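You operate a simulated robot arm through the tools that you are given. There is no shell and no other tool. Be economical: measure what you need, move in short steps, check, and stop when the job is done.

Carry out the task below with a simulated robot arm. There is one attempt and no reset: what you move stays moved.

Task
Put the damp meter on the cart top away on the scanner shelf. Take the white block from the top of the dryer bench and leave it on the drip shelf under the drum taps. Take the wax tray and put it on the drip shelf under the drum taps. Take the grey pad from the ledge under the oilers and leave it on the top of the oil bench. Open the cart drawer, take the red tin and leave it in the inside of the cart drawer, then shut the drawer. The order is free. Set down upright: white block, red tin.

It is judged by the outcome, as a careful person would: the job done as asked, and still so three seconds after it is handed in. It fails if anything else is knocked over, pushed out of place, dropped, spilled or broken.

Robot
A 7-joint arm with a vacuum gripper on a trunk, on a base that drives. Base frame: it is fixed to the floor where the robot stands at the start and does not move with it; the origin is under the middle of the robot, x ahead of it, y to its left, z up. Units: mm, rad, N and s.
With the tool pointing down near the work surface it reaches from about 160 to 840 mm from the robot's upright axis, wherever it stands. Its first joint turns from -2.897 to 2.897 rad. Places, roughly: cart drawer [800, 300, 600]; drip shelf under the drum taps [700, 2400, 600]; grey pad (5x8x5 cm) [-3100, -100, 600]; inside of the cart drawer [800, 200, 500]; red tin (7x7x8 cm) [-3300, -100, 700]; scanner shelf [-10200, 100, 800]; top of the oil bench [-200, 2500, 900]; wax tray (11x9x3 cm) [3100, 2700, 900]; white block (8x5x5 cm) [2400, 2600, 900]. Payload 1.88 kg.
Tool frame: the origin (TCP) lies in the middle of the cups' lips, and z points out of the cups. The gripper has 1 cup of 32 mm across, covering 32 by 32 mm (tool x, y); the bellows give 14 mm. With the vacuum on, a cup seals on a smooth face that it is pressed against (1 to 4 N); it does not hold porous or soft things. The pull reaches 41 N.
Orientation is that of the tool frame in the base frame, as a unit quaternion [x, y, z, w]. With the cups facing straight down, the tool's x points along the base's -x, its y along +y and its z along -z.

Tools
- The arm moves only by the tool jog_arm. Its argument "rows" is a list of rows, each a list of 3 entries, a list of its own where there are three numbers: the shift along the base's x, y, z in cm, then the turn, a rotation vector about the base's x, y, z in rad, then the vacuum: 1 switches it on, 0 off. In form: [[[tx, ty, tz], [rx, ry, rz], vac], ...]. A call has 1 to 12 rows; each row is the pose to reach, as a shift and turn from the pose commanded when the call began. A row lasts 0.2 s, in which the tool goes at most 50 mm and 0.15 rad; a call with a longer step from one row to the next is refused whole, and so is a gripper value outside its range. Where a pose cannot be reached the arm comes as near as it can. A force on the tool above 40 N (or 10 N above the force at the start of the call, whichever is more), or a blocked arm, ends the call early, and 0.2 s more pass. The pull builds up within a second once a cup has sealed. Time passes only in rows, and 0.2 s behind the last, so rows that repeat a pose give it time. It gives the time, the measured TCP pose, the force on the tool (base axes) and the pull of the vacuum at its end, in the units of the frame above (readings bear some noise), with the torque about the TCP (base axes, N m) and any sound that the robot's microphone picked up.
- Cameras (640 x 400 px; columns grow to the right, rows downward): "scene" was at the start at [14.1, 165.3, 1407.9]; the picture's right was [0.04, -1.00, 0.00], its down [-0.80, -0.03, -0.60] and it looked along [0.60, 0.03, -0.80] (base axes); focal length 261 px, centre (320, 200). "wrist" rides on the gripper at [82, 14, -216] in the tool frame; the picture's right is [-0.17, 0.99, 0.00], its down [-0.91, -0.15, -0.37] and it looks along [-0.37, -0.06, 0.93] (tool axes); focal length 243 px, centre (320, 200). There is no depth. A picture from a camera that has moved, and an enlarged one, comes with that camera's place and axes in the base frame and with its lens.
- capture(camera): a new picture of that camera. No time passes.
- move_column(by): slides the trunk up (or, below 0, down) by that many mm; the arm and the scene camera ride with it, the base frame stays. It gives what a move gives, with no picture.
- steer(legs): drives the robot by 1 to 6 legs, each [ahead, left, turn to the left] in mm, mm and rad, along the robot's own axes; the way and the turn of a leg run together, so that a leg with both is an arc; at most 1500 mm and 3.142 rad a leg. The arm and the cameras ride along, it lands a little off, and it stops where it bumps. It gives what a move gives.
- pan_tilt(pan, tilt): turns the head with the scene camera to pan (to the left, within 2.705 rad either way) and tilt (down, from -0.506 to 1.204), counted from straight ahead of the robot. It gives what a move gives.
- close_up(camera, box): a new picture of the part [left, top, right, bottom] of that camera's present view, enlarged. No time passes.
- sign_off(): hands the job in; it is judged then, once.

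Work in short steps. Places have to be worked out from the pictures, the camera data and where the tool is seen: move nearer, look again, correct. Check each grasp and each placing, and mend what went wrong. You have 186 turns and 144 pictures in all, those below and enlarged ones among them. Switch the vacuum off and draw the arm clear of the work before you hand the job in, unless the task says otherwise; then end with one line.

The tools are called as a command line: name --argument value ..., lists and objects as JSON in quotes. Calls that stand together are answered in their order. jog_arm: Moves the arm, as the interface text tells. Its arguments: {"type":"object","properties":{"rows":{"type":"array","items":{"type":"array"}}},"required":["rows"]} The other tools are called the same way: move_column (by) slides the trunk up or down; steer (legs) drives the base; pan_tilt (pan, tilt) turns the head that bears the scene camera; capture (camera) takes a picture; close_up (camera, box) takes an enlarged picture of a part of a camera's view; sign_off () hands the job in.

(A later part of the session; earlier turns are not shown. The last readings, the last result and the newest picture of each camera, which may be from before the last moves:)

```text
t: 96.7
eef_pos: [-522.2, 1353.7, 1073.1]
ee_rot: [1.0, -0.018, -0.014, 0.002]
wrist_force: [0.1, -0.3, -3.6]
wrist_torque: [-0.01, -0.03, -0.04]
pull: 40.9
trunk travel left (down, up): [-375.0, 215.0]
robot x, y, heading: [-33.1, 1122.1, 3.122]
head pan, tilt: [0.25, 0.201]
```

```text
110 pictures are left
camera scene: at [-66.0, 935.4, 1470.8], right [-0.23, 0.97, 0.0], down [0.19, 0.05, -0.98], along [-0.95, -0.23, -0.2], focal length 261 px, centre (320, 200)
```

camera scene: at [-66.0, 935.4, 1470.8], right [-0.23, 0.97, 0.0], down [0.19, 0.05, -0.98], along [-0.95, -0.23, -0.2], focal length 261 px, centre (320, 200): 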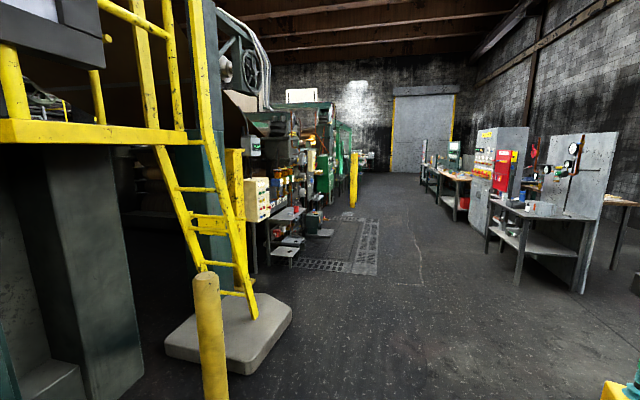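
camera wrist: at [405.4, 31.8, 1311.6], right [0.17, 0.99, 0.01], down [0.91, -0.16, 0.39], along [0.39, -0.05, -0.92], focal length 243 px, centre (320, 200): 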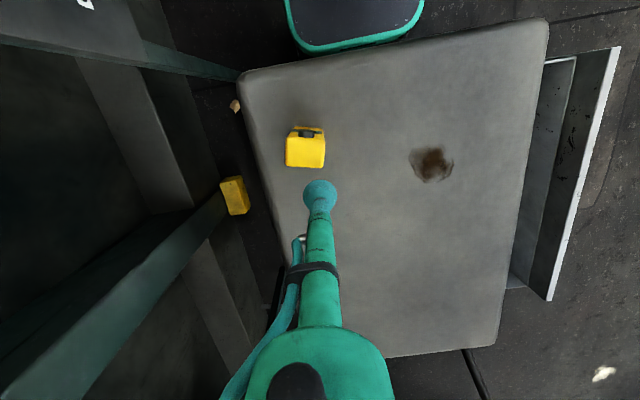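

The aisle along y≈1150 is clear past the ladder and bollards. I drive about 7.5 m ahead, then look.

steer --legs '[[1500, 0, 0.017], [1500, 0, 0], [1500, 0, 0], [1500, 0, 0], [1500, 0, 0]]'

capture --camera "scene"

```text
t: 132.2
eef_pos: [-8030.1, 1418.2, 1074.0]
ee_rot: [1.0, -0.006, -0.014, 0.002]
wrist_force: [0.1, 0.3, -3.3]
wrist_torque: [0.03, -0.02, -0.02]
pull: 40.3
trunk travel left (down, up): [-375.0, 215.0]
robot x, y, heading: [-7533.5, 1203.3, -3.136]
head pan, tilt: [0.25, 0.201]
```

```text
109 pictures are left
camera scene: at [-7563.6, 1012.0, 1470.9], right [-0.26, 0.97, 0.0], down [0.19, 0.05, -0.98], along [-0.95, -0.25, -0.2], focal length 261 px, centre (320, 200)
```

scene: 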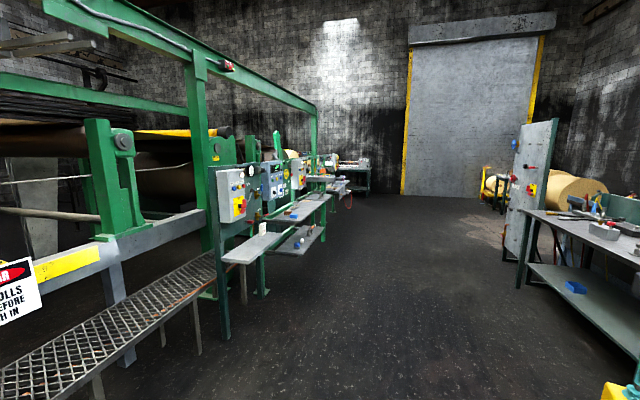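

The scanner shelf should project near pixel (302,210); I enlarge there.

close_up --camera "scene" --box '[200, 130, 360, 280]'

steer --legs '[[1400, 0, 0]]'

pan_tilt --pan 0.6 --tilt 0.5

capture --camera "scene"

```text
2.67 times, centred on (280, 205) of scene
camera zoom: at [-7563.6, 1012.0, 1470.9], right [-0.26, 0.97, 0.0], down [0.19, 0.05, -0.98], along [-0.95, -0.25, -0.2], focal length 696 px, centre (427, 187)
```

zoom: 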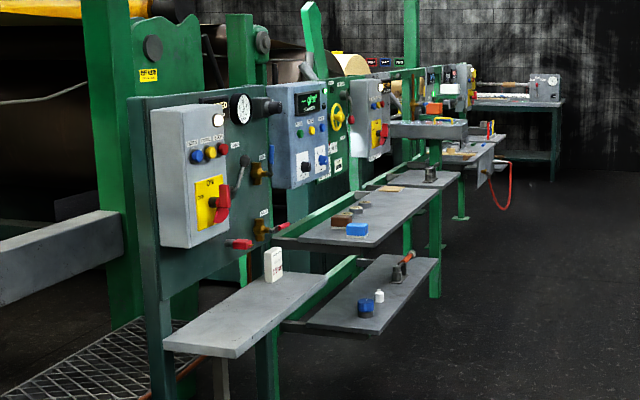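

```text
t: 139.3
eef_pos: [-9449.1, 1402.7, 1073.3]
ee_rot: [1.0, -0.004, -0.014, 0.003]
wrist_force: [0.5, 0.0, -3.3]
wrist_torque: [0.0, -0.02, 0.0]
pull: 40.5
trunk travel left (down, up): [-375.0, 215.0]
robot x, y, heading: [-8955.0, 1186.2, -3.128]
head pan, tilt: [0.25, 0.201]
```

```text
t: 140.1
eef_pos: [-9448.0, 1402.8, 1074.0]
ee_rot: [1.0, -0.004, -0.013, 0.003]
wrist_force: [-1.1, 0.2, -2.7]
wrist_torque: [-0.01, -0.07, -0.02]
pull: 40.6
trunk travel left (down, up): [-375.0, 215.0]
robot x, y, heading: [-8953.2, 1185.3, -3.131]
head pan, tilt: [0.6, 0.499]
```

```text
107 pictures are left
camera scene: at [-8965.8, 969.8, 1443.3], right [-0.57, 0.82, 0.0], down [0.39, 0.27, -0.88], along [-0.72, -0.5, -0.48], focal length 261 px, centre (320, 200)
```

scene: 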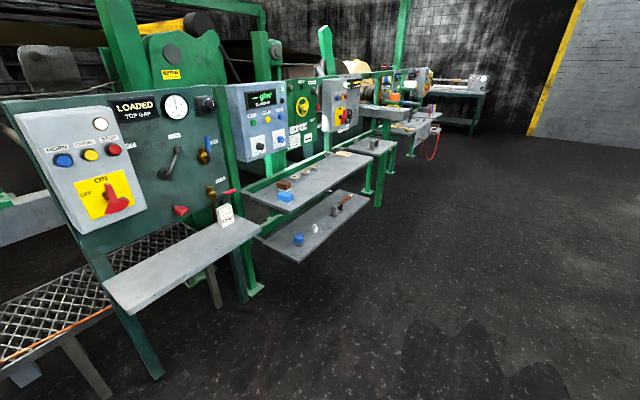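

The target projects onto the upper shelf holding a blue and a brown item under the green-screen unit. I enlarge it to find free room.

close_up --camera "scene" --box '[210, 60, 410, 270]'

```text
1.90 times, centred on (310, 165) of scene
camera zoom: at [-8965.8, 969.8, 1443.3], right [-0.57, 0.82, 0.0], down [0.39, 0.27, -0.88], along [-0.72, -0.5, -0.48], focal length 497 px, centre (339, 267)
```

zoom: 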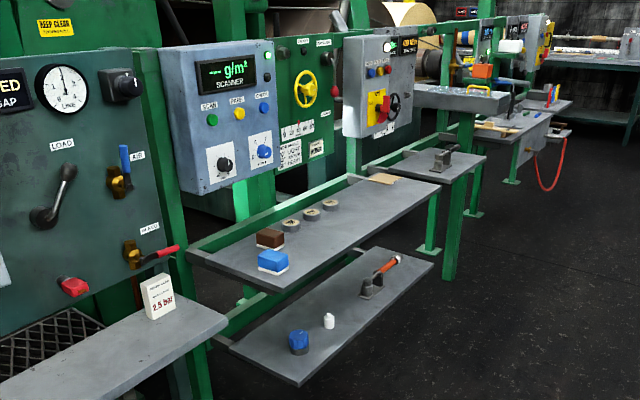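

The target unit is labelled SCANNER; its shelf spans x -9730…-10710, y -84…220 with free room near [-10180,140]. I drive there and turn to face it.

steer --legs '[[1110, 0, 0], [0, 0, 1.56], [330, 0, 0]]'

pan_tilt --pan 0 --tilt 0.6

capture --camera "scene"

capture --camera "wrist"

```text
t: 151.4
eef_pos: [-10288.2, 343.4, 1073.2]
ee_rot: [0.712, 0.702, -0.008, 0.012]
wrist_force: [0.2, -0.7, -2.6]
wrist_torque: [0.03, 0.01, 0.0]
pull: 40.8
trunk travel left (down, up): [-375.0, 215.0]
robot x, y, heading: [-10067.9, 836.0, -1.565]
head pan, tilt: [0.6, 0.499]
```

```text
t: 152.4
eef_pos: [-10289.0, 344.0, 1074.0]
ee_rot: [0.713, 0.701, -0.008, 0.011]
wrist_force: [0.5, -0.3, -3.0]
wrist_torque: [0.07, 0.01, 0.0]
pull: 40.8
trunk travel left (down, up): [-375.0, 215.0]
robot x, y, heading: [-10069.9, 836.7, -1.569]
head pan, tilt: [0.0, 0.6]
```

```text
105 pictures are left
camera scene: at [-9905.9, 809.7, 1434.1], right [-1.0, -0.01, 0.0], down [0.0, 0.56, -0.83], along [0.0, -0.83, -0.56], focal length 261 px, centre (320, 200)
```

scene: 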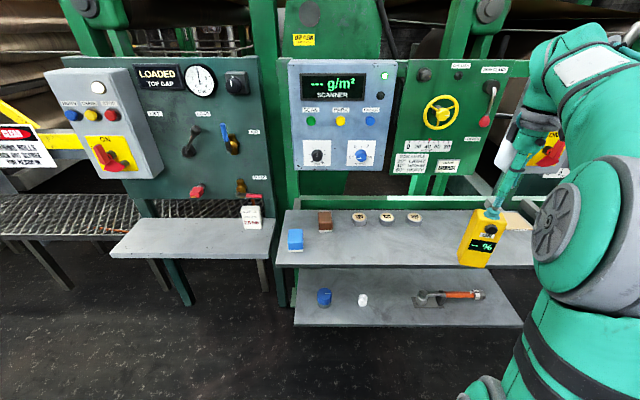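

```text
104 pictures are left
camera wrist: at [-10275.0, 432.5, 1286.8], right [0.98, -0.18, 0.01], down [-0.17, -0.9, 0.4], along [-0.06, -0.39, -0.92], focal length 243 px, centre (320, 200)
```

wrist: 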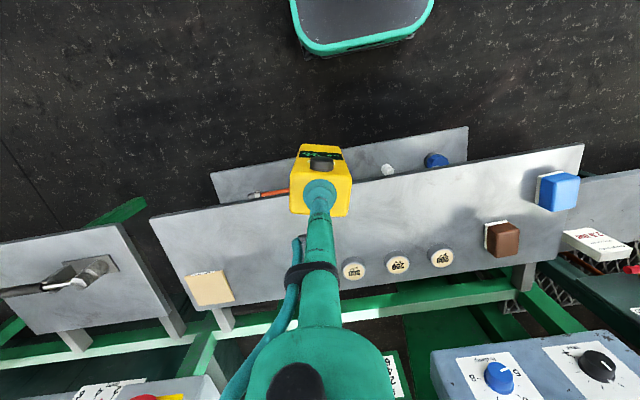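

The shelf front edge is at y≈235 and the tapes lie near y≈-10. I carry the meter over to about [-10215,125] and lower part way.

jog_arm --rows '[[[0.5, -2, 0], [0, 0, 0], 1], [[1.5, -5, 0], [0, 0, 0], 1], [[2.5, -9, 0], [0, 0, 0], 1], [[3.5, -13, 0], [0, 0, 0], 1], [[5, -17, 0], [0, 0, 0], 1], [[6.5, -20, 0], [0, 0, 0], 1], [[7, -21.5, -1], [0, 0, 0], 1], [[7, -21.5, -4], [0, 0, 0], 1], [[7, -21.5, -7], [0, 0, 0], 1], [[7, -21.5, -9], [0, 0, 0], 1], [[7, -21.5, -9], [0, 0, 0], 1]]'

capture --camera "scene"

capture --camera "wrist"

```text
t: 154.8
eef_pos: [-10218.7, 129.7, 983.8]
ee_rot: [0.712, 0.702, -0.008, 0.012]
wrist_force: [-0.4, 0.1, -3.8]
wrist_torque: [0.02, -0.03, 0.03]
pull: 41.2
out of reach, approached as far as the arm can: row 7
trunk travel left (down, up): [-375.0, 215.0]
robot x, y, heading: [-10070.6, 839.1, -1.564]
head pan, tilt: [0.0, 0.6]
```

```text
103 pictures are left
camera scene: at [-9906.0, 809.6, 1434.1], right [-1.0, 0.0, 0.0], down [0.0, 0.57, -0.82], along [0.0, -0.82, -0.57], focal length 261 px, centre (320, 200)
```

scene: 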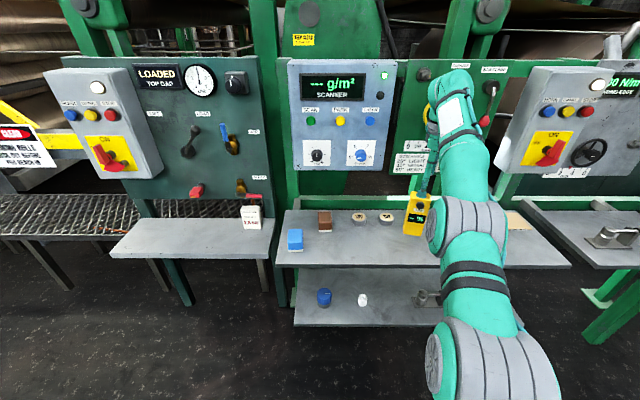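

```text
102 pictures are left
camera wrist: at [-10204.8, 217.2, 1197.5], right [0.98, -0.18, 0.01], down [-0.17, -0.9, 0.4], along [-0.06, -0.39, -0.92], focal length 243 px, centre (320, 200)
```

wrist: 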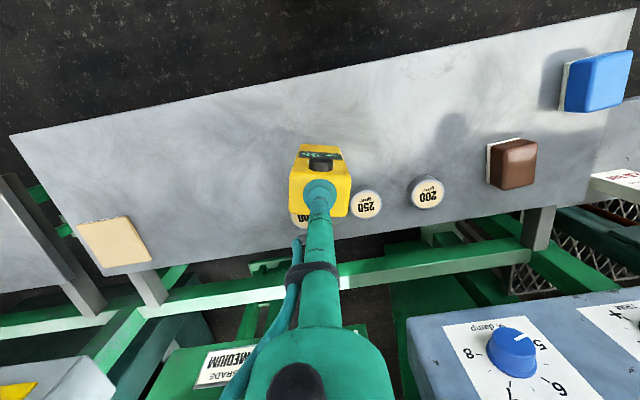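

The meter is well clear of the tapes (≈45 mm). I lower in small steps until contact shows.

jog_arm --rows '[[[0, 0, -1], [0, 0, 0], 1], [[0, 0, -1.6], [0, 0, 0], 1], [[0, 0, -2.2], [0, 0, 0], 1], [[0, 0, -2.6], [0, 0, 0], 1], [[0, 0, -2.6], [0, 0, 0], 1]]'

close_up --camera "scene" --box '[340, 160, 500, 260]'

```text
t: 156.0
eef_pos: [-10219.4, 128.9, 958.0]
ee_rot: [0.712, 0.702, -0.009, 0.011]
wrist_force: [0.0, -0.1, -3.5]
wrist_torque: [0.04, 0.0, 0.05]
pull: 41.1
trunk travel left (down, up): [-375.0, 215.0]
robot x, y, heading: [-10069.5, 842.8, -1.564]
head pan, tilt: [0.0, 0.6]
```

```text
4.00 times, centred on (420, 210) of scene
camera zoom: at [-9906.0, 809.6, 1434.1], right [-1.0, 0.0, 0.0], down [0.0, 0.57, -0.82], along [0.0, -0.82, -0.57], focal length 1044 px, centre (-80, 160)
```

zoom: 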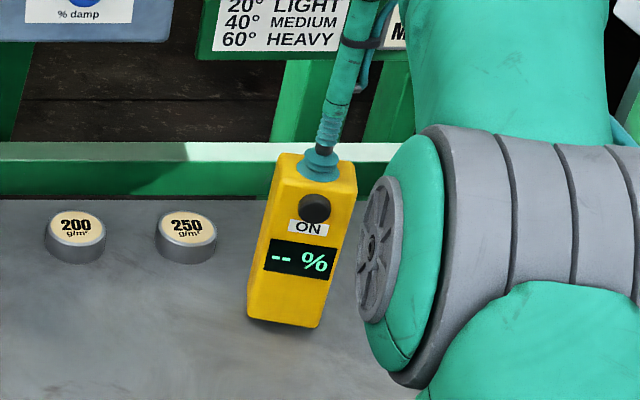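

Nearly touching. I continue in 3 mm steps.

jog_arm --rows '[[[0, 0, -0.3], [0, 0, 0], 1], [[0, 0, -0.6], [0, 0, 0], 1], [[0, 0, -0.9], [0, 0, 0], 1], [[0, 0, -0.9], [0, 0, 0], 1]]'

```text
t: 157.0
eef_pos: [-10219.5, 129.2, 950.9]
ee_rot: [0.712, 0.702, -0.01, 0.013]
wrist_force: [1.1, -1.1, 4.1]
wrist_torque: [0.05, 0.06, -0.02]
pull: 40.7
trunk travel left (down, up): [-375.0, 215.0]
robot x, y, heading: [-10067.0, 839.7, -1.567]
head pan, tilt: [0.0, 0.6]
```

Contact: the force went from -3.5 to +4 N. I release and lift off.

jog_arm --rows '[[[0, 0, 0], [0, 0, 0], 0], [[0, 0, 0], [0, 0, 0], 0], [[0, 0, 0], [0, 0, 0], 0], [[0, 0, 0], [0, 0, 0], 0], [[0, 0, 0.5], [0, 0, 0], 0], [[0, 0, 1.5], [0, 0, 0], 0], [[0, 0, 4], [0, 0, 0], 0], [[0, 0, 8], [0, 0, 0], 0], [[0, 3, 12], [0, 0, 0], 0], [[0, 7, 12], [0, 0, 0], 0], [[0, 11, 12], [0, 0, 0], 0]]'

steer --legs '[[-300, 0, 0]]'

capture --camera "scene"

```text
t: 159.4
eef_pos: [-10219.9, 238.3, 1069.6]
ee_rot: [0.712, 0.702, -0.007, 0.01]
wrist_force: [0.1, -0.3, -0.3]
wrist_torque: [0.03, -0.01, 0.01]
pull: 0.1
trunk travel left (down, up): [-375.0, 215.0]
robot x, y, heading: [-10070.3, 841.1, -1.566]
head pan, tilt: [0.0, 0.6]
```

```text
t: 161.4
eef_pos: [-10220.8, 534.9, 1069.8]
ee_rot: [0.711, 0.703, -0.008, 0.012]
wrist_force: [-0.2, -0.2, -0.9]
wrist_torque: [0.01, 0.01, 0.0]
pull: 0.1
trunk travel left (down, up): [-375.0, 215.0]
robot x, y, heading: [-10068.2, 1134.7, -1.563]
head pan, tilt: [0.0, 0.6]
```

```text
100 pictures are left
camera scene: at [-9907.5, 1107.3, 1434.1], right [-1.0, -0.01, 0.0], down [0.0, 0.56, -0.83], along [0.01, -0.83, -0.56], focal length 261 px, centre (320, 200)
```

scene: 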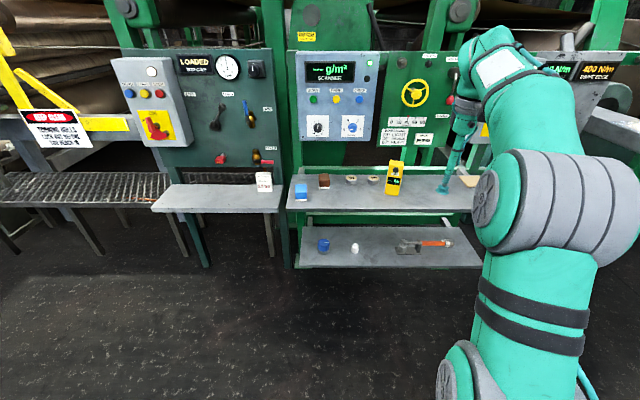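

The meter stands on the scanner shelf. Now to the red tin: turn to +x and drive back along the aisle to about x=-4600.

steer --legs '[[0, 0, 1.56], [1500, 0, 0], [1500, 0, 0], [1500, 0, 0], [900, 0, 0]]'

pan_tilt --pan -0.6 --tilt 0.4

capture --camera "scene"

```text
t: 191.3
eef_pos: [-4015.2, 1037.7, 1069.7]
ee_rot: [-0.001, 1.0, 0.002, 0.014]
wrist_force: [-0.1, -0.3, -0.5]
wrist_torque: [0.01, 0.0, 0.01]
pull: 0.0
trunk travel left (down, up): [-375.0, 215.0]
robot x, y, heading: [-4619.3, 1176.1, 0.024]
head pan, tilt: [0.0, 0.6]
```

```text
t: 192.3
eef_pos: [-4014.7, 1036.4, 1069.2]
ee_rot: [-0.001, 1.0, 0.003, 0.014]
wrist_force: [0.2, -0.2, -1.2]
wrist_torque: [0.01, -0.03, -0.02]
pull: 0.1
trunk travel left (down, up): [-375.0, 215.0]
robot x, y, heading: [-4614.7, 1177.8, 0.021]
head pan, tilt: [-0.6, 0.4]
```

```text
99 pictures are left
camera scene: at [-4603.4, 1287.6, 1452.3], right [-0.55, -0.84, 0.0], down [-0.33, 0.21, -0.92], along [0.77, -0.5, -0.39], focal length 261 px, centre (320, 200)
```

scene: 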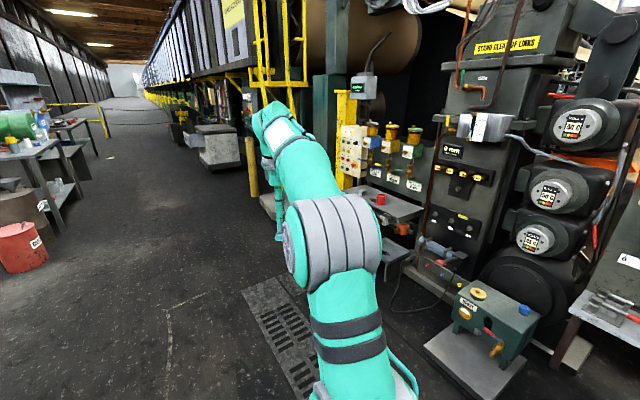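

The red tin sits on a shelf under three oilers near [-3340,-75,700]. I drive alongside and face it.

steer --legs '[[1350, 0, 0], [0, 0, -1.59], [250, 0, 0]]'

pan_tilt --pan 0 --tilt 0.6

capture --camera "scene"

capture --camera "wrist"

```text
t: 204.3
eef_pos: [-3423.1, 348.2, 1069.7]
ee_rot: [0.715, 0.699, -0.008, 0.012]
wrist_force: [0.3, 0.8, 0.2]
wrist_torque: [0.0, 0.04, 0.01]
pull: 0.0
trunk travel left (down, up): [-375.0, 215.0]
robot x, y, heading: [-3268.1, 948.1, -1.576]
head pan, tilt: [-0.6, 0.4]
```

```text
t: 205.3
eef_pos: [-3422.0, 348.3, 1070.1]
ee_rot: [0.714, 0.7, -0.008, 0.011]
wrist_force: [0.7, -0.1, 0.9]
wrist_torque: [-0.01, 0.03, -0.01]
pull: 0.1
trunk travel left (down, up): [-375.0, 215.0]
robot x, y, heading: [-3271.5, 947.4, -1.575]
head pan, tilt: [0.0, 0.6]
```

```text
98 pictures are left
camera scene: at [-3104.6, 916.9, 1434.2], right [-1.0, 0.0, 0.0], down [0.0, 0.56, -0.83], along [0.0, -0.83, -0.56], focal length 261 px, centre (320, 200)
```

scene: 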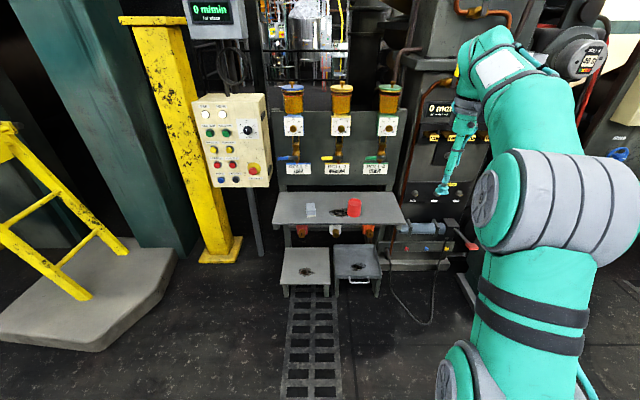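

```text
97 pictures are left
camera wrist: at [-3407.4, 436.4, 1282.3], right [0.98, -0.19, 0.01], down [-0.17, -0.9, 0.4], along [-0.07, -0.39, -0.92], focal length 243 px, centre (320, 200)
```

wrist: 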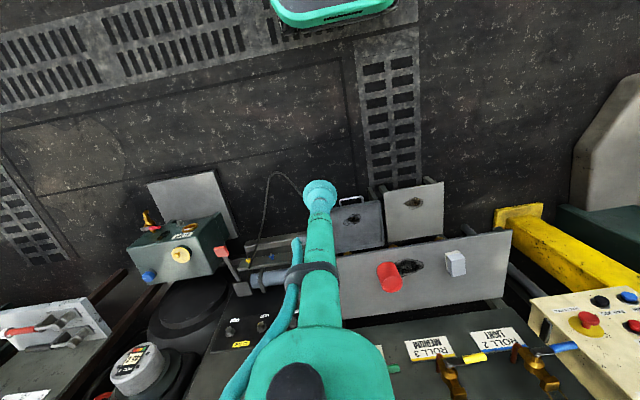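

Tin at about [-3275,-130], top ≈ 690; pad at [-3060,-130], top ≈ 660. I zoom on both, then drive 350 mm closer.

close_up --camera "scene" --box '[270, 130, 430, 240]'

steer --legs '[[350, 0, 0]]'

capture --camera "wrist"

capture --camera "scene"

```text
3.64 times, centred on (350, 185) of scene
camera zoom: at [-3104.6, 916.9, 1434.2], right [-1.0, 0.0, 0.0], down [0.0, 0.56, -0.83], along [0.0, -0.83, -0.56], focal length 949 px, centre (211, 254)
```

zoom: 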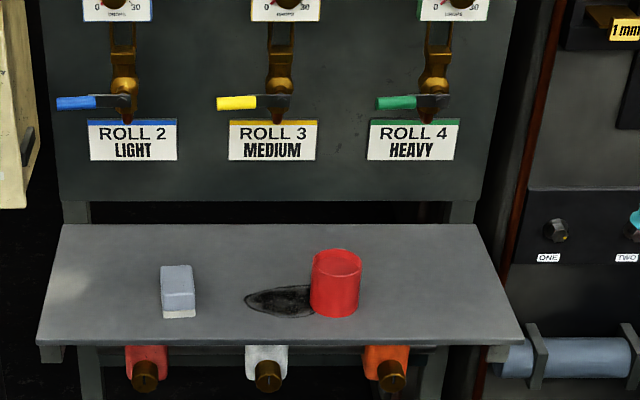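

```text
t: 207.6
eef_pos: [-3421.7, -6.5, 1069.4]
ee_rot: [0.714, 0.7, -0.008, 0.012]
wrist_force: [1.1, -0.6, 0.3]
wrist_torque: [-0.02, -0.01, 0.01]
pull: 0.2
trunk travel left (down, up): [-375.0, 215.0]
robot x, y, heading: [-3269.2, 592.5, -1.567]
head pan, tilt: [0.0, 0.6]
```

```text
95 pictures are left
camera wrist: at [-3407.2, 82.2, 1282.3], right [0.98, -0.18, 0.01], down [-0.17, -0.9, 0.4], along [-0.07, -0.39, -0.92], focal length 243 px, centre (320, 200)
```

wrist: 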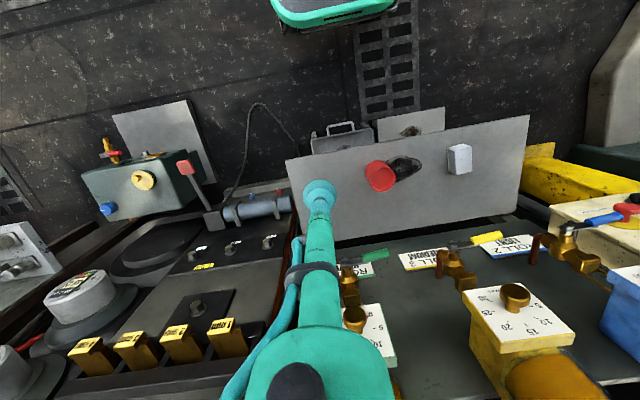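

```text
94 pictures are left
camera scene: at [-3104.8, 563.1, 1434.1], right [-1.0, 0.0, 0.0], down [0.0, 0.56, -0.83], along [0.0, -0.83, -0.56], focal length 261 px, centre (320, 200)
```

scene: 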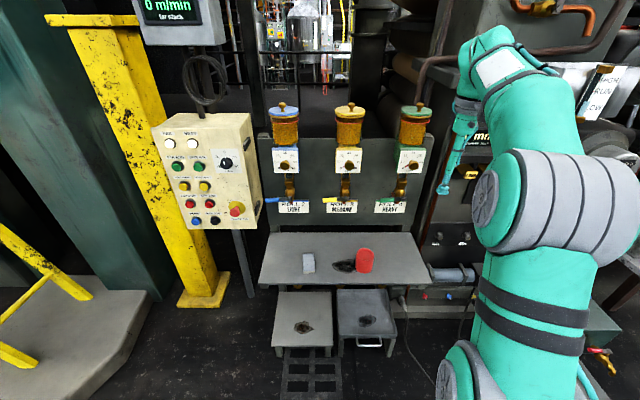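

I bring the tool over the tin at z≈800, keeping clear of the taps (their handles reach y≈-234).

jog_arm --rows '[[[3, -1, -3], [0, 0, 0], 0], [[6, -2, -6], [0, 0, 0], 0], [[9, -4, -9], [0, 0, 0], 0], [[12, -6, -12], [0, 0, 0], 0], [[14, -8, -15], [0, 0, 0], 0], [[14.6, -10, -18], [0, 0, 0], 0], [[14.6, -12, -21], [0, 0, 0], 0], [[14.6, -12, -25], [0, 0, 0], 0], [[14.6, -12, -25], [0, 0, 0], 0]]'

capture --camera "wrist"

capture --camera "scene"

```text
t: 209.6
eef_pos: [-3276.3, -124.1, 819.2]
ee_rot: [0.714, 0.7, -0.008, 0.011]
wrist_force: [-0.3, 0.6, 0.3]
wrist_torque: [-0.04, 0.02, -0.02]
pull: 0.1
trunk travel left (down, up): [-375.0, 215.0]
robot x, y, heading: [-3268.0, 590.3, -1.568]
head pan, tilt: [0.0, 0.6]
```

```text
93 pictures are left
camera wrist: at [-3261.9, -36.8, 1032.2], right [0.98, -0.18, 0.01], down [-0.17, -0.9, 0.4], along [-0.07, -0.39, -0.92], focal length 243 px, centre (320, 200)
```

wrist: 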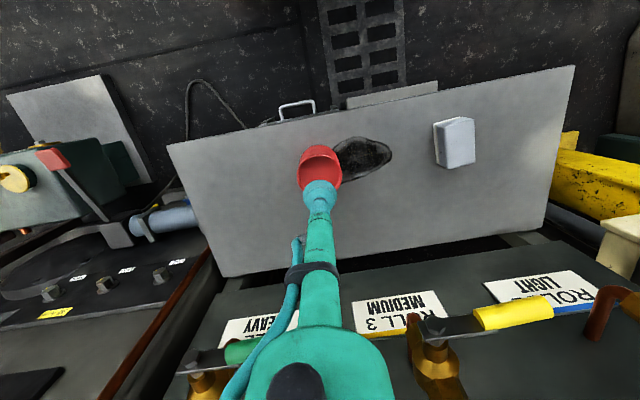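

```text
92 pictures are left
camera scene: at [-3104.7, 562.8, 1434.1], right [-1.0, 0.0, 0.0], down [0.0, 0.57, -0.82], along [0.0, -0.82, -0.57], focal length 261 px, centre (320, 200)
```

scene: 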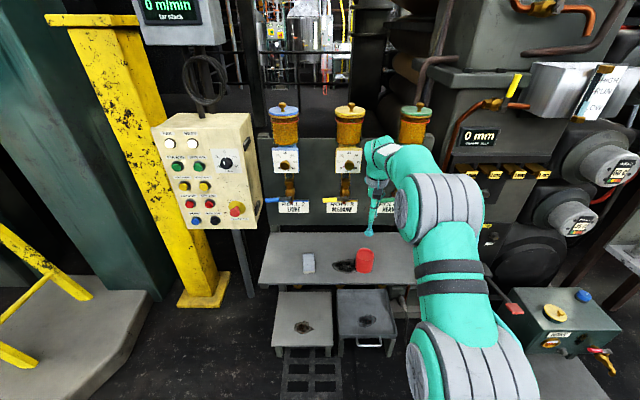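

I zoom on the tin's top to see whether it has a rim or recess.

close_up --camera "wrist" --box '[270, 130, 370, 220]'

close_up --camera "wrist" --box '[410, 100, 500, 190]'

```text
4.44 times, centred on (320, 175) of wrist
camera zoom: at [-3261.9, -36.8, 1032.2], right [0.98, -0.18, 0.01], down [-0.17, -0.9, 0.4], along [-0.07, -0.39, -0.92], focal length 1078 px, centre (320, 311)
```

zoom: 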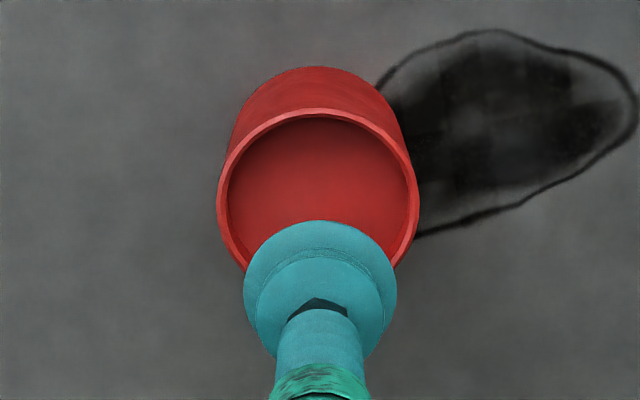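

```text
4.44 times, centred on (455, 145) of wrist
camera zoom: at [-3261.9, -36.8, 1032.2], right [0.98, -0.18, 0.01], down [-0.17, -0.9, 0.4], along [-0.07, -0.39, -0.92], focal length 1078 px, centre (-280, 444)
```

zoom: 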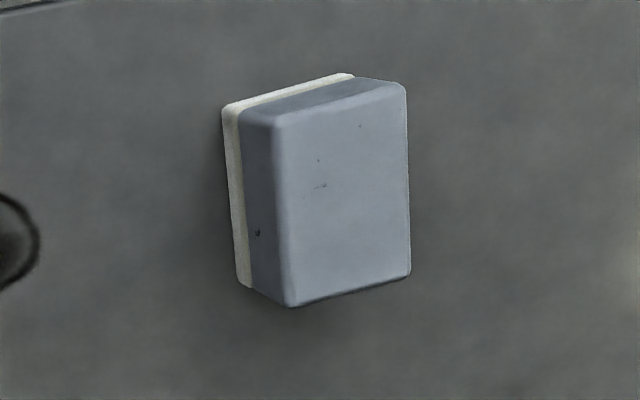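

The tin is open-topped with its rim at about z=674 centred near [-3282,-149]. The cup (32 mm) fits inside; I centre over it just above the rim and check.

jog_arm --rows '[[[-0.3, -1.2, -2], [0, 0, 0], 0], [[-0.6, -2.5, -5], [0, 0, 0], 0], [[-0.6, -2.5, -9], [0, 0, 0], 0], [[-0.6, -2.5, -11.5], [0, 0, 0], 0], [[-0.6, -2.5, -11.5], [0, 0, 0], 0]]'

close_up --camera "wrist" --box '[260, 120, 380, 220]'

close_up --camera "scene" --box '[300, 130, 440, 290]'

```text
t: 210.8
eef_pos: [-3283.2, -150.7, 703.1]
ee_rot: [0.714, 0.7, -0.008, 0.012]
wrist_force: [0.2, 0.0, -0.2]
wrist_torque: [0.0, -0.02, -0.02]
pull: 0.0
trunk travel left (down, up): [-375.0, 215.0]
robot x, y, heading: [-3268.6, 593.5, -1.574]
head pan, tilt: [0.0, 0.6]
```

```text
4.00 times, centred on (320, 170) of wrist
camera zoom: at [-3269.0, -63.0, 916.2], right [0.98, -0.18, 0.01], down [-0.17, -0.9, 0.4], along [-0.07, -0.39, -0.92], focal length 970 px, centre (320, 320)
```

zoom: 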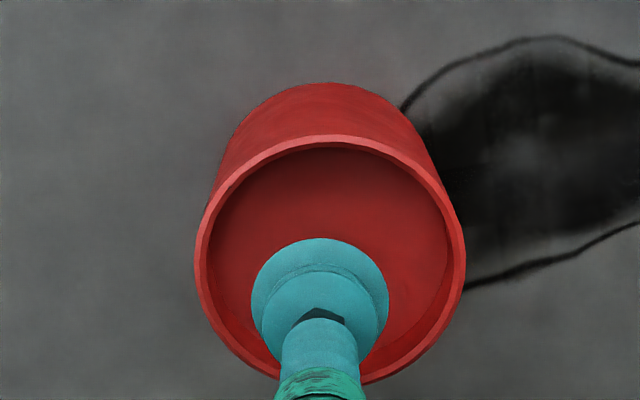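

```text
2.50 times, centred on (370, 210) of scene
camera zoom: at [-3104.7, 562.9, 1434.1], right [-1.0, 0.0, 0.0], down [0.0, 0.57, -0.82], along [0.0, -0.82, -0.57], focal length 652 px, centre (195, 175)
```

zoom: 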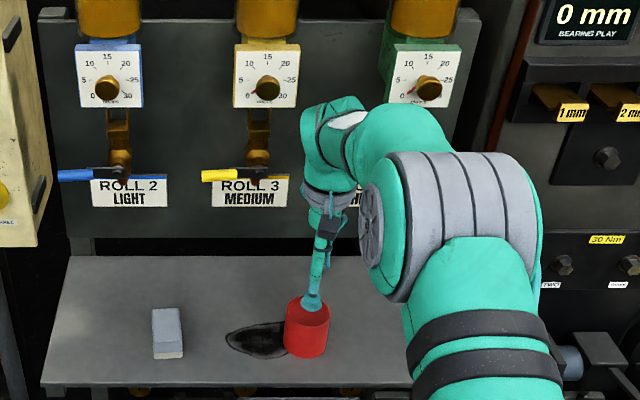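

Centred within 4 mm. I descend into the tin with the vacuum on.

jog_arm --rows '[[[0.2, 0.3, -1], [0, 0, 0], 1], [[0.2, 0.3, -2], [0, 0, 0], 1], [[0.2, 0.3, -2.8], [0, 0, 0], 1], [[0.2, 0.3, -3.4], [0, 0, 0], 1], [[0.2, 0.3, -4], [0, 0, 0], 1], [[0.2, 0.3, -4.6], [0, 0, 0], 1], [[0.2, 0.3, -5.2], [0, 0, 0], 1], [[0.2, 0.3, -5.8], [0, 0, 0], 1]]'

```text
t: 212.4
eef_pos: [-3279.9, -153.8, 663.5]
ee_rot: [0.714, 0.7, -0.014, 0.016]
wrist_force: [0.1, -0.8, 9.4]
wrist_torque: [0.25, 0.13, 0.0]
pull: 40.6
trunk travel left (down, up): [-375.0, 215.0]
robot x, y, heading: [-3267.3, 591.5, -1.571]
head pan, tilt: [0.0, 0.6]
stopped in row 7: the force on the tool passed its limit (the readings are from after the stop); the commanded pose is now the measured one
```

Sealed at the recessed lid. I lift and check.

jog_arm --rows '[[[0, 0, 0], [0, 0, 0], 1], [[0, 0, 0.8], [0, 0, 0], 1], [[0, 0, 2.5], [0, 0, 0], 1], [[0, 0.5, 6], [0, 0, 0], 1], [[0, 1, 10], [0, 0, 0], 1], [[0, 3, 15], [0, 0, 0], 1], [[0, 6, 19], [0, 0, 0], 1], [[0, 10, 23], [0, 0, 0], 1], [[0, 14, 26], [0, 0, 0], 1], [[0, 18, 29], [0, 0, 0], 1], [[0, 20, 33], [0, 0, 0], 1], [[0, 22, 36], [0, 0, 0], 1]]'

capture --camera "scene"

```text
refused: row 6 steps farther than a row can; nothing moved
```

```text
87 pictures are left
camera scene: at [-3104.6, 564.1, 1433.6], right [-1.0, 0.0, 0.0], down [0.0, 0.56, -0.83], along [0.0, -0.83, -0.56], focal length 261 px, centre (320, 200)
```

scene: 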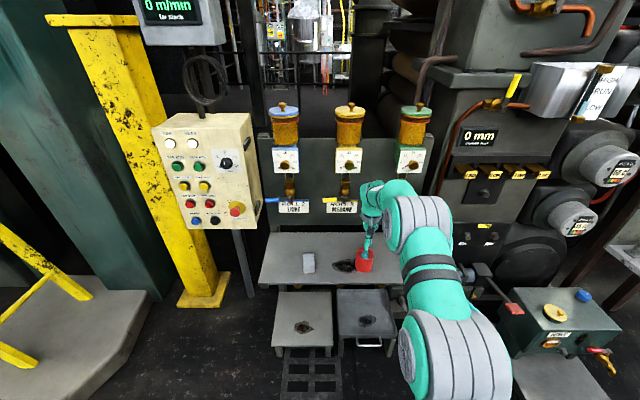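

One step was too long; I repeat with shorter ones.

jog_arm --rows '[[[0, 0, 0.8], [0, 0, 0], 1], [[0, 0, 2.5], [0, 0, 0], 1], [[0, 0.5, 6], [0, 0, 0], 1], [[0, 1, 10], [0, 0, 0], 1], [[0, 3, 14], [0, 0, 0], 1], [[0, 5.5, 18], [0, 0, 0], 1], [[0, 9, 21], [0, 0, 0], 1], [[0, 12.5, 24], [0, 0, 0], 1], [[0, 16, 27], [0, 0, 0], 1], [[0, 19, 30], [0, 0, 0], 1], [[0, 22, 33], [0, 0, 0], 1]]'

capture --camera "scene"

```text
t: 214.8
eef_pos: [-3278.6, 68.3, 991.5]
ee_rot: [0.714, 0.7, -0.012, 0.014]
wrist_force: [0.6, -0.5, -1.1]
wrist_torque: [0.07, 0.01, 0.0]
pull: 40.9
trunk travel left (down, up): [-375.0, 215.0]
robot x, y, heading: [-3267.0, 594.4, -1.568]
head pan, tilt: [0.0, 0.6]
```

```text
86 pictures are left
camera scene: at [-3104.7, 562.9, 1434.1], right [-1.0, 0.0, 0.0], down [0.0, 0.57, -0.82], along [0.0, -0.82, -0.57], focal length 261 px, centre (320, 200)
```

scene: 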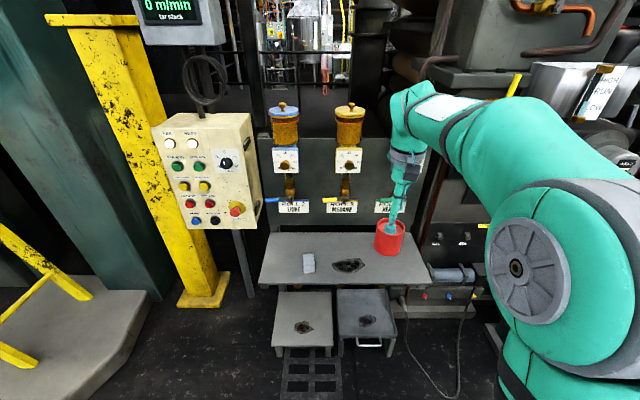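

The tin is held. I back into the aisle and drive to stand facing the open drawer.

steer --legs '[[-750, 0, 0], [0, 0, 1.568], [1500, 0, 0], [1500, 0, 0], [1010, 0, 0]]'

pan_tilt --pan -0.5 --tilt 0.6

capture --camera "scene"

```text
t: 241.5
eef_pos: [1252.9, 1245.1, 992.0]
ee_rot: [0.009, 1.0, 0.003, 0.02]
wrist_force: [0.1, -0.3, -1.0]
wrist_torque: [0.0, 0.03, 0.01]
pull: 40.4
trunk travel left (down, up): [-375.0, 215.0]
robot x, y, heading: [730.1, 1255.9, -0.002]
head pan, tilt: [0.0, 0.6]
```

```text
t: 242.4
eef_pos: [1253.3, 1244.4, 991.8]
ee_rot: [0.01, 1.0, 0.002, 0.019]
wrist_force: [-1.1, -0.7, -0.2]
wrist_torque: [0.01, 0.02, 0.03]
pull: 40.5
trunk travel left (down, up): [-375.0, 215.0]
robot x, y, heading: [730.4, 1252.9, 0.0]
head pan, tilt: [-0.499, 0.6]
```

```text
85 pictures are left
camera scene: at [746.5, 1375.7, 1434.1], right [-0.48, -0.88, 0.0], down [-0.5, 0.27, -0.83], along [0.72, -0.4, -0.56], focal length 261 px, centre (320, 200)
```

scene: 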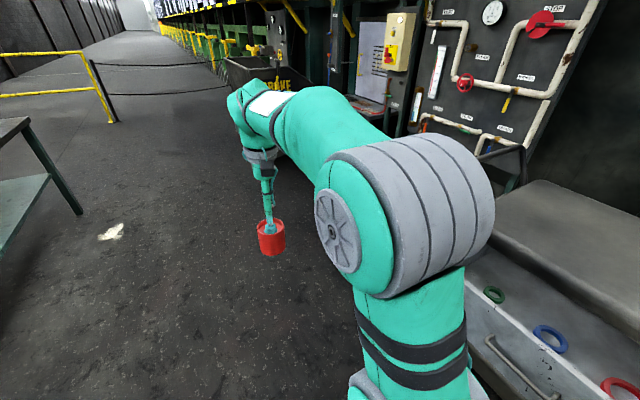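

The drawer holds some coloured rings, so I must find free floor. I turn to face the drawer and look down.

steer --legs '[[0, 30, 0], [0, 0, -1.57]]'

pan_tilt --pan 0 --tilt 0.8

capture --camera "wrist"

capture --camera "scene"

```text
t: 247.0
eef_pos: [725.7, 761.2, 991.7]
ee_rot: [0.709, 0.705, -0.011, 0.016]
wrist_force: [0.0, 0.5, -2.1]
wrist_torque: [0.03, 0.01, -0.01]
pull: 41.0
trunk travel left (down, up): [-375.0, 215.0]
robot x, y, heading: [727.5, 1285.0, -1.554]
head pan, tilt: [-0.499, 0.6]
```

```text
t: 247.9
eef_pos: [725.7, 759.8, 991.1]
ee_rot: [0.708, 0.706, -0.011, 0.014]
wrist_force: [-0.2, -0.4, -0.9]
wrist_torque: [0.01, 0.02, 0.0]
pull: 41.0
trunk travel left (down, up): [-375.0, 215.0]
robot x, y, heading: [727.7, 1286.9, -1.55]
head pan, tilt: [0.0, 0.799]
```

```text
84 pictures are left
camera wrist: at [739.3, 851.1, 1203.8], right [0.99, -0.17, 0.01], down [-0.16, -0.9, 0.41], along [-0.06, -0.4, -0.91], focal length 243 px, centre (320, 200)
```

wrist: 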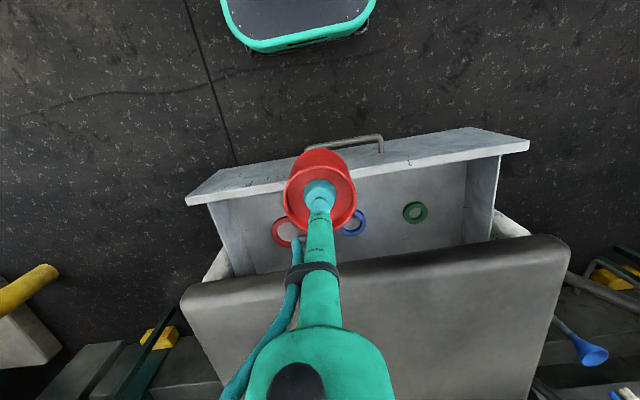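

```text
83 pictures are left
camera scene: at [892.9, 1265.0, 1417.3], right [-1.0, -0.01, 0.0], down [-0.01, 0.72, -0.7], along [0.01, -0.7, -0.72], focal length 261 px, centre (320, 200)
```

scene: 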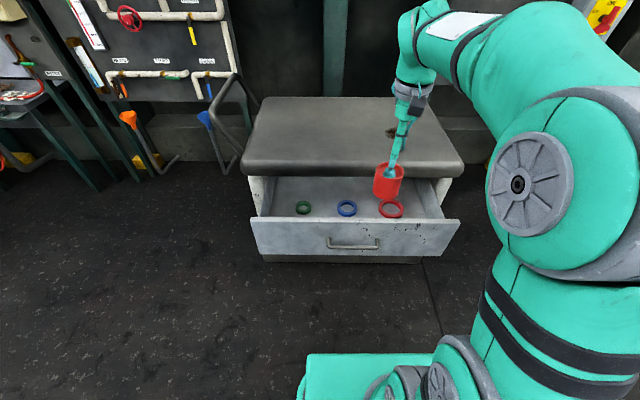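

Rings lie near y≈455 on the floor (z≈527); free floor is in front of them. I bring the tin over [750,595] and descend partway, then look.

jog_arm --rows '[[[0.5, -3, 0], [0, 0, 0], 1], [[1, -6, 0], [0, 0, 0], 1], [[1.5, -9, 0], [0, 0, 0], 1], [[2, -12, 0], [0, 0, 0], 1], [[2.5, -14.5, -2], [0, 0, 0], 1], [[2.5, -16.2, -5], [0, 0, 0], 1], [[2.5, -16.2, -9], [0, 0, 0], 1], [[2.5, -16.2, -13], [0, 0, 0], 1], [[2.5, -16.2, -16], [0, 0, 0], 1], [[2.5, -16.2, -16], [0, 0, 0], 1]]'

capture --camera "wrist"

capture --camera "scene"

```text
t: 250.2
eef_pos: [752.1, 597.6, 832.6]
ee_rot: [0.708, 0.706, -0.012, 0.016]
wrist_force: [-0.2, 0.6, -1.0]
wrist_torque: [0.04, -0.01, 0.02]
pull: 40.0
trunk travel left (down, up): [-375.0, 215.0]
robot x, y, heading: [727.6, 1285.1, -1.555]
head pan, tilt: [0.0, 0.799]
```

```text
82 pictures are left
camera wrist: at [765.1, 688.4, 1044.5], right [0.99, -0.17, 0.01], down [-0.16, -0.9, 0.41], along [-0.06, -0.4, -0.91], focal length 243 px, centre (320, 200)
```

wrist: 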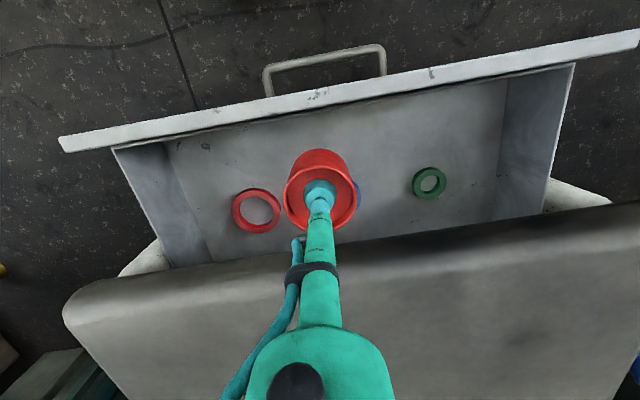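

```text
81 pictures are left
camera scene: at [892.9, 1264.8, 1417.3], right [-1.0, -0.01, 0.0], down [-0.01, 0.72, -0.7], along [0.01, -0.7, -0.72], focal length 261 px, centre (320, 200)
```

scene: 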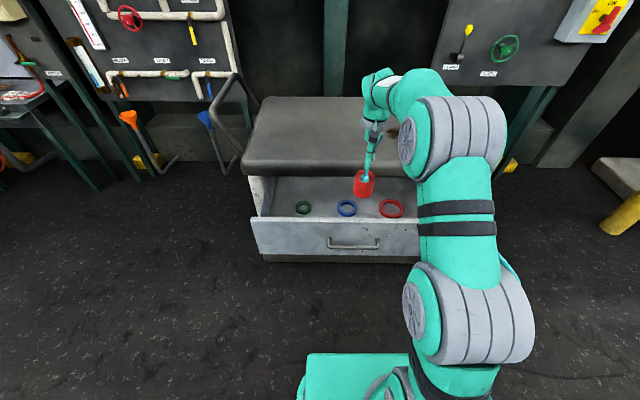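

Free strip is y≈507–660; I centre at y≈588 and lower to just above the floor.

jog_arm --rows '[[[0, -0.8, -3], [0, 0, 0], 1], [[0, -0.8, -7], [0, 0, 0], 1], [[0, -0.8, -11], [0, 0, 0], 1], [[0, -0.8, -15], [0, 0, 0], 1], [[0, -0.8, -18], [0, 0, 0], 1], [[0, -0.8, -20], [0, 0, 0], 1], [[0, -0.8, -20], [0, 0, 0], 1]]'

capture --camera "wrist"

close_up --camera "scene" --box '[260, 130, 440, 260]'

```text
t: 251.8
eef_pos: [752.3, 588.6, 632.0]
ee_rot: [0.708, 0.706, -0.012, 0.014]
wrist_force: [-0.7, -0.3, -0.7]
wrist_torque: [0.05, 0.02, 0.0]
pull: 40.4
trunk travel left (down, up): [-375.0, 215.0]
robot x, y, heading: [729.5, 1281.7, -1.552]
head pan, tilt: [0.0, 0.799]
```

```text
80 pictures are left
camera wrist: at [765.4, 679.9, 843.7], right [0.99, -0.17, 0.01], down [-0.16, -0.9, 0.41], along [-0.06, -0.4, -0.91], focal length 243 px, centre (320, 200)
```

wrist: 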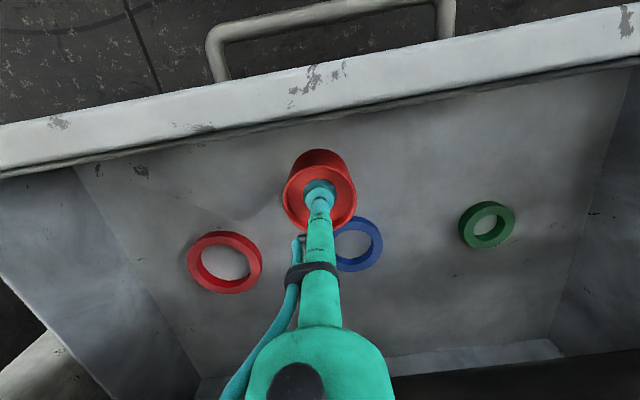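

```text
3.08 times, centred on (350, 195) of scene
camera zoom: at [892.9, 1264.9, 1417.3], right [-1.0, -0.01, 0.0], down [-0.01, 0.72, -0.7], along [0.01, -0.7, -0.72], focal length 803 px, centre (228, 215)
```

zoom: 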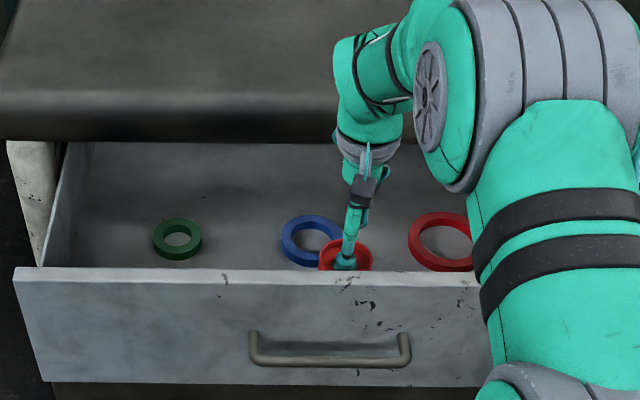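

The tin is clear of the rings and walls. I lower slowly to contact.

jog_arm --rows '[[[0, 0, -1], [0, 0, 0], 1], [[0, 0, -1.8], [0, 0, 0], 1], [[0, 0, -2.4], [0, 0, 0], 1], [[0, 0, -2.8], [0, 0, 0], 1], [[0, 0, -3.2], [0, 0, 0], 1], [[0, 0, -3.6], [0, 0, 0], 1]]'

```text
t: 253.2
eef_pos: [750.5, 589.4, 596.2]
ee_rot: [0.708, 0.706, -0.011, 0.015]
wrist_force: [-0.1, 0.4, -0.8]
wrist_torque: [0.01, -0.03, -0.04]
pull: 40.9
trunk travel left (down, up): [-375.0, 215.0]
robot x, y, heading: [733.5, 1287.6, -1.553]
head pan, tilt: [0.0, 0.799]
```

jog_arm --rows '[[[0, 0, -0.4], [0, 0, 0], 1], [[0, 0, -0.8], [0, 0, 0], 1], [[0, 0, -1.2], [0, 0, 0], 1], [[0, 0, -1.2], [0, 0, 0], 1]]'

```text
t: 254.2
eef_pos: [751.3, 591.1, 585.1]
ee_rot: [0.708, 0.706, -0.012, 0.015]
wrist_force: [0.0, 0.3, 3.3]
wrist_torque: [0.12, 0.05, 0.0]
pull: 40.3
trunk travel left (down, up): [-375.0, 215.0]
robot x, y, heading: [730.8, 1289.3, -1.556]
head pan, tilt: [0.0, 0.799]
```

Contact at z≈586. I release, lift straight up, and check.

jog_arm --rows '[[[0, 0, 0], [0, 0, 0], 0], [[0, 0, 0], [0, 0, 0], 0], [[0, 0, 0], [0, 0, 0], 0], [[0, 0, 0], [0, 0, 0], 0], [[0, 0, 0.5], [0, 0, 0], 0], [[0, 0, 1.5], [0, 0, 0], 0], [[0, 0, 4], [0, 0, 0], 0], [[0, 0, 8], [0, 0, 0], 0], [[0, 0, 12], [0, 0, 0], 0], [[0, 0, 16], [0, 0, 0], 0], [[0, 0, 20], [0, 0, 0], 0]]'

capture --camera "wrist"

```text
t: 256.6
eef_pos: [751.6, 591.6, 781.5]
ee_rot: [0.708, 0.706, -0.011, 0.014]
wrist_force: [0.5, -0.1, -0.1]
wrist_torque: [0.0, 0.0, 0.03]
pull: 0.2
trunk travel left (down, up): [-375.0, 215.0]
robot x, y, heading: [728.4, 1287.1, -1.553]
head pan, tilt: [0.0, 0.799]
```

```text
78 pictures are left
camera wrist: at [764.8, 681.7, 994.4], right [0.99, -0.17, 0.01], down [-0.16, -0.9, 0.41], along [-0.06, -0.4, -0.91], focal length 243 px, centre (320, 200)
```

wrist: 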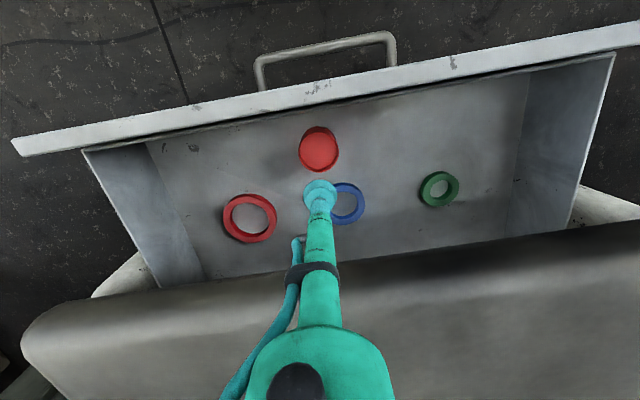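

The tin stands upright in the drawer. To shut it I'll push the front with the tilted tool tip: first pull back past the front, tilt about 0.85 rad forward, and lower to z≈690.

jog_arm --rows '[[[0, 3, 3], [0, 0, 0], 0], [[0, 7, 4], [0, 0, 0], 0], [[0, 11, 4], [0, 0, 0], 0], [[0, 15, 4], [-0.1, 0, 0], 0], [[0, 19, 4], [-0.22, 0, 0], 0], [[0, 22, 2], [-0.34, 0, 0], 0], [[0, 23, -1], [-0.46, 0, 0], 0], [[0, 23, -4], [-0.58, 0, 0], 0], [[0, 23, -7], [-0.7, 0, 0], 0], [[0, 23, -9], [-0.82, 0, 0], 0], [[0, 23, -9], [-0.85, 0, 0], 0]]'

capture --camera "scene"

capture --camera "wrist"

```text
t: 258.6
eef_pos: [735.2, 880.5, 627.4]
ee_rot: [0.7, 0.685, -0.151, 0.131]
wrist_force: [0.0, -0.1, 0.5]
wrist_torque: [-0.08, 0.0, 0.01]
pull: 0.0
out of reach, approached as far as the arm can: row 10
trunk travel left (down, up): [-375.0, 215.0]
robot x, y, heading: [731.4, 1283.6, -1.556]
head pan, tilt: [0.0, 0.799]
stopped in row 10: the arm was blocked; the commanded pose is now the measured one
```

```text
77 pictures are left
camera scene: at [892.8, 1265.1, 1415.3], right [-1.0, -0.01, 0.0], down [-0.01, 0.72, -0.7], along [0.01, -0.7, -0.72], focal length 261 px, centre (320, 200)
```

scene: 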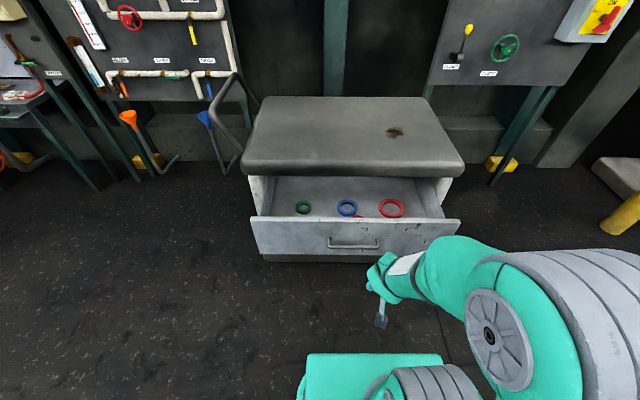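

```text
76 pictures are left
camera wrist: at [757.5, 1039.7, 792.2], right [0.98, -0.18, 0.04], down [-0.16, -0.69, 0.7], along [-0.1, -0.7, -0.71], focal length 243 px, centre (320, 200)
```

wrist: 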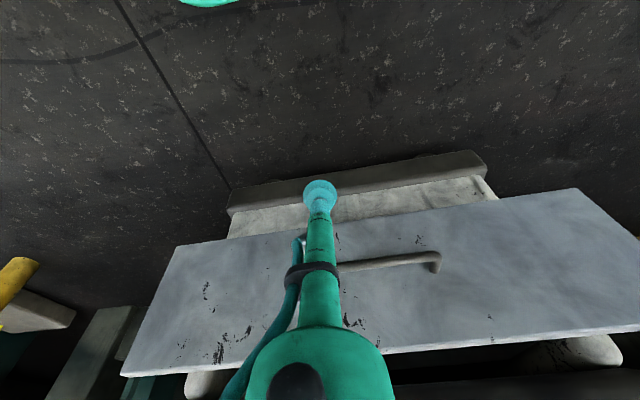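

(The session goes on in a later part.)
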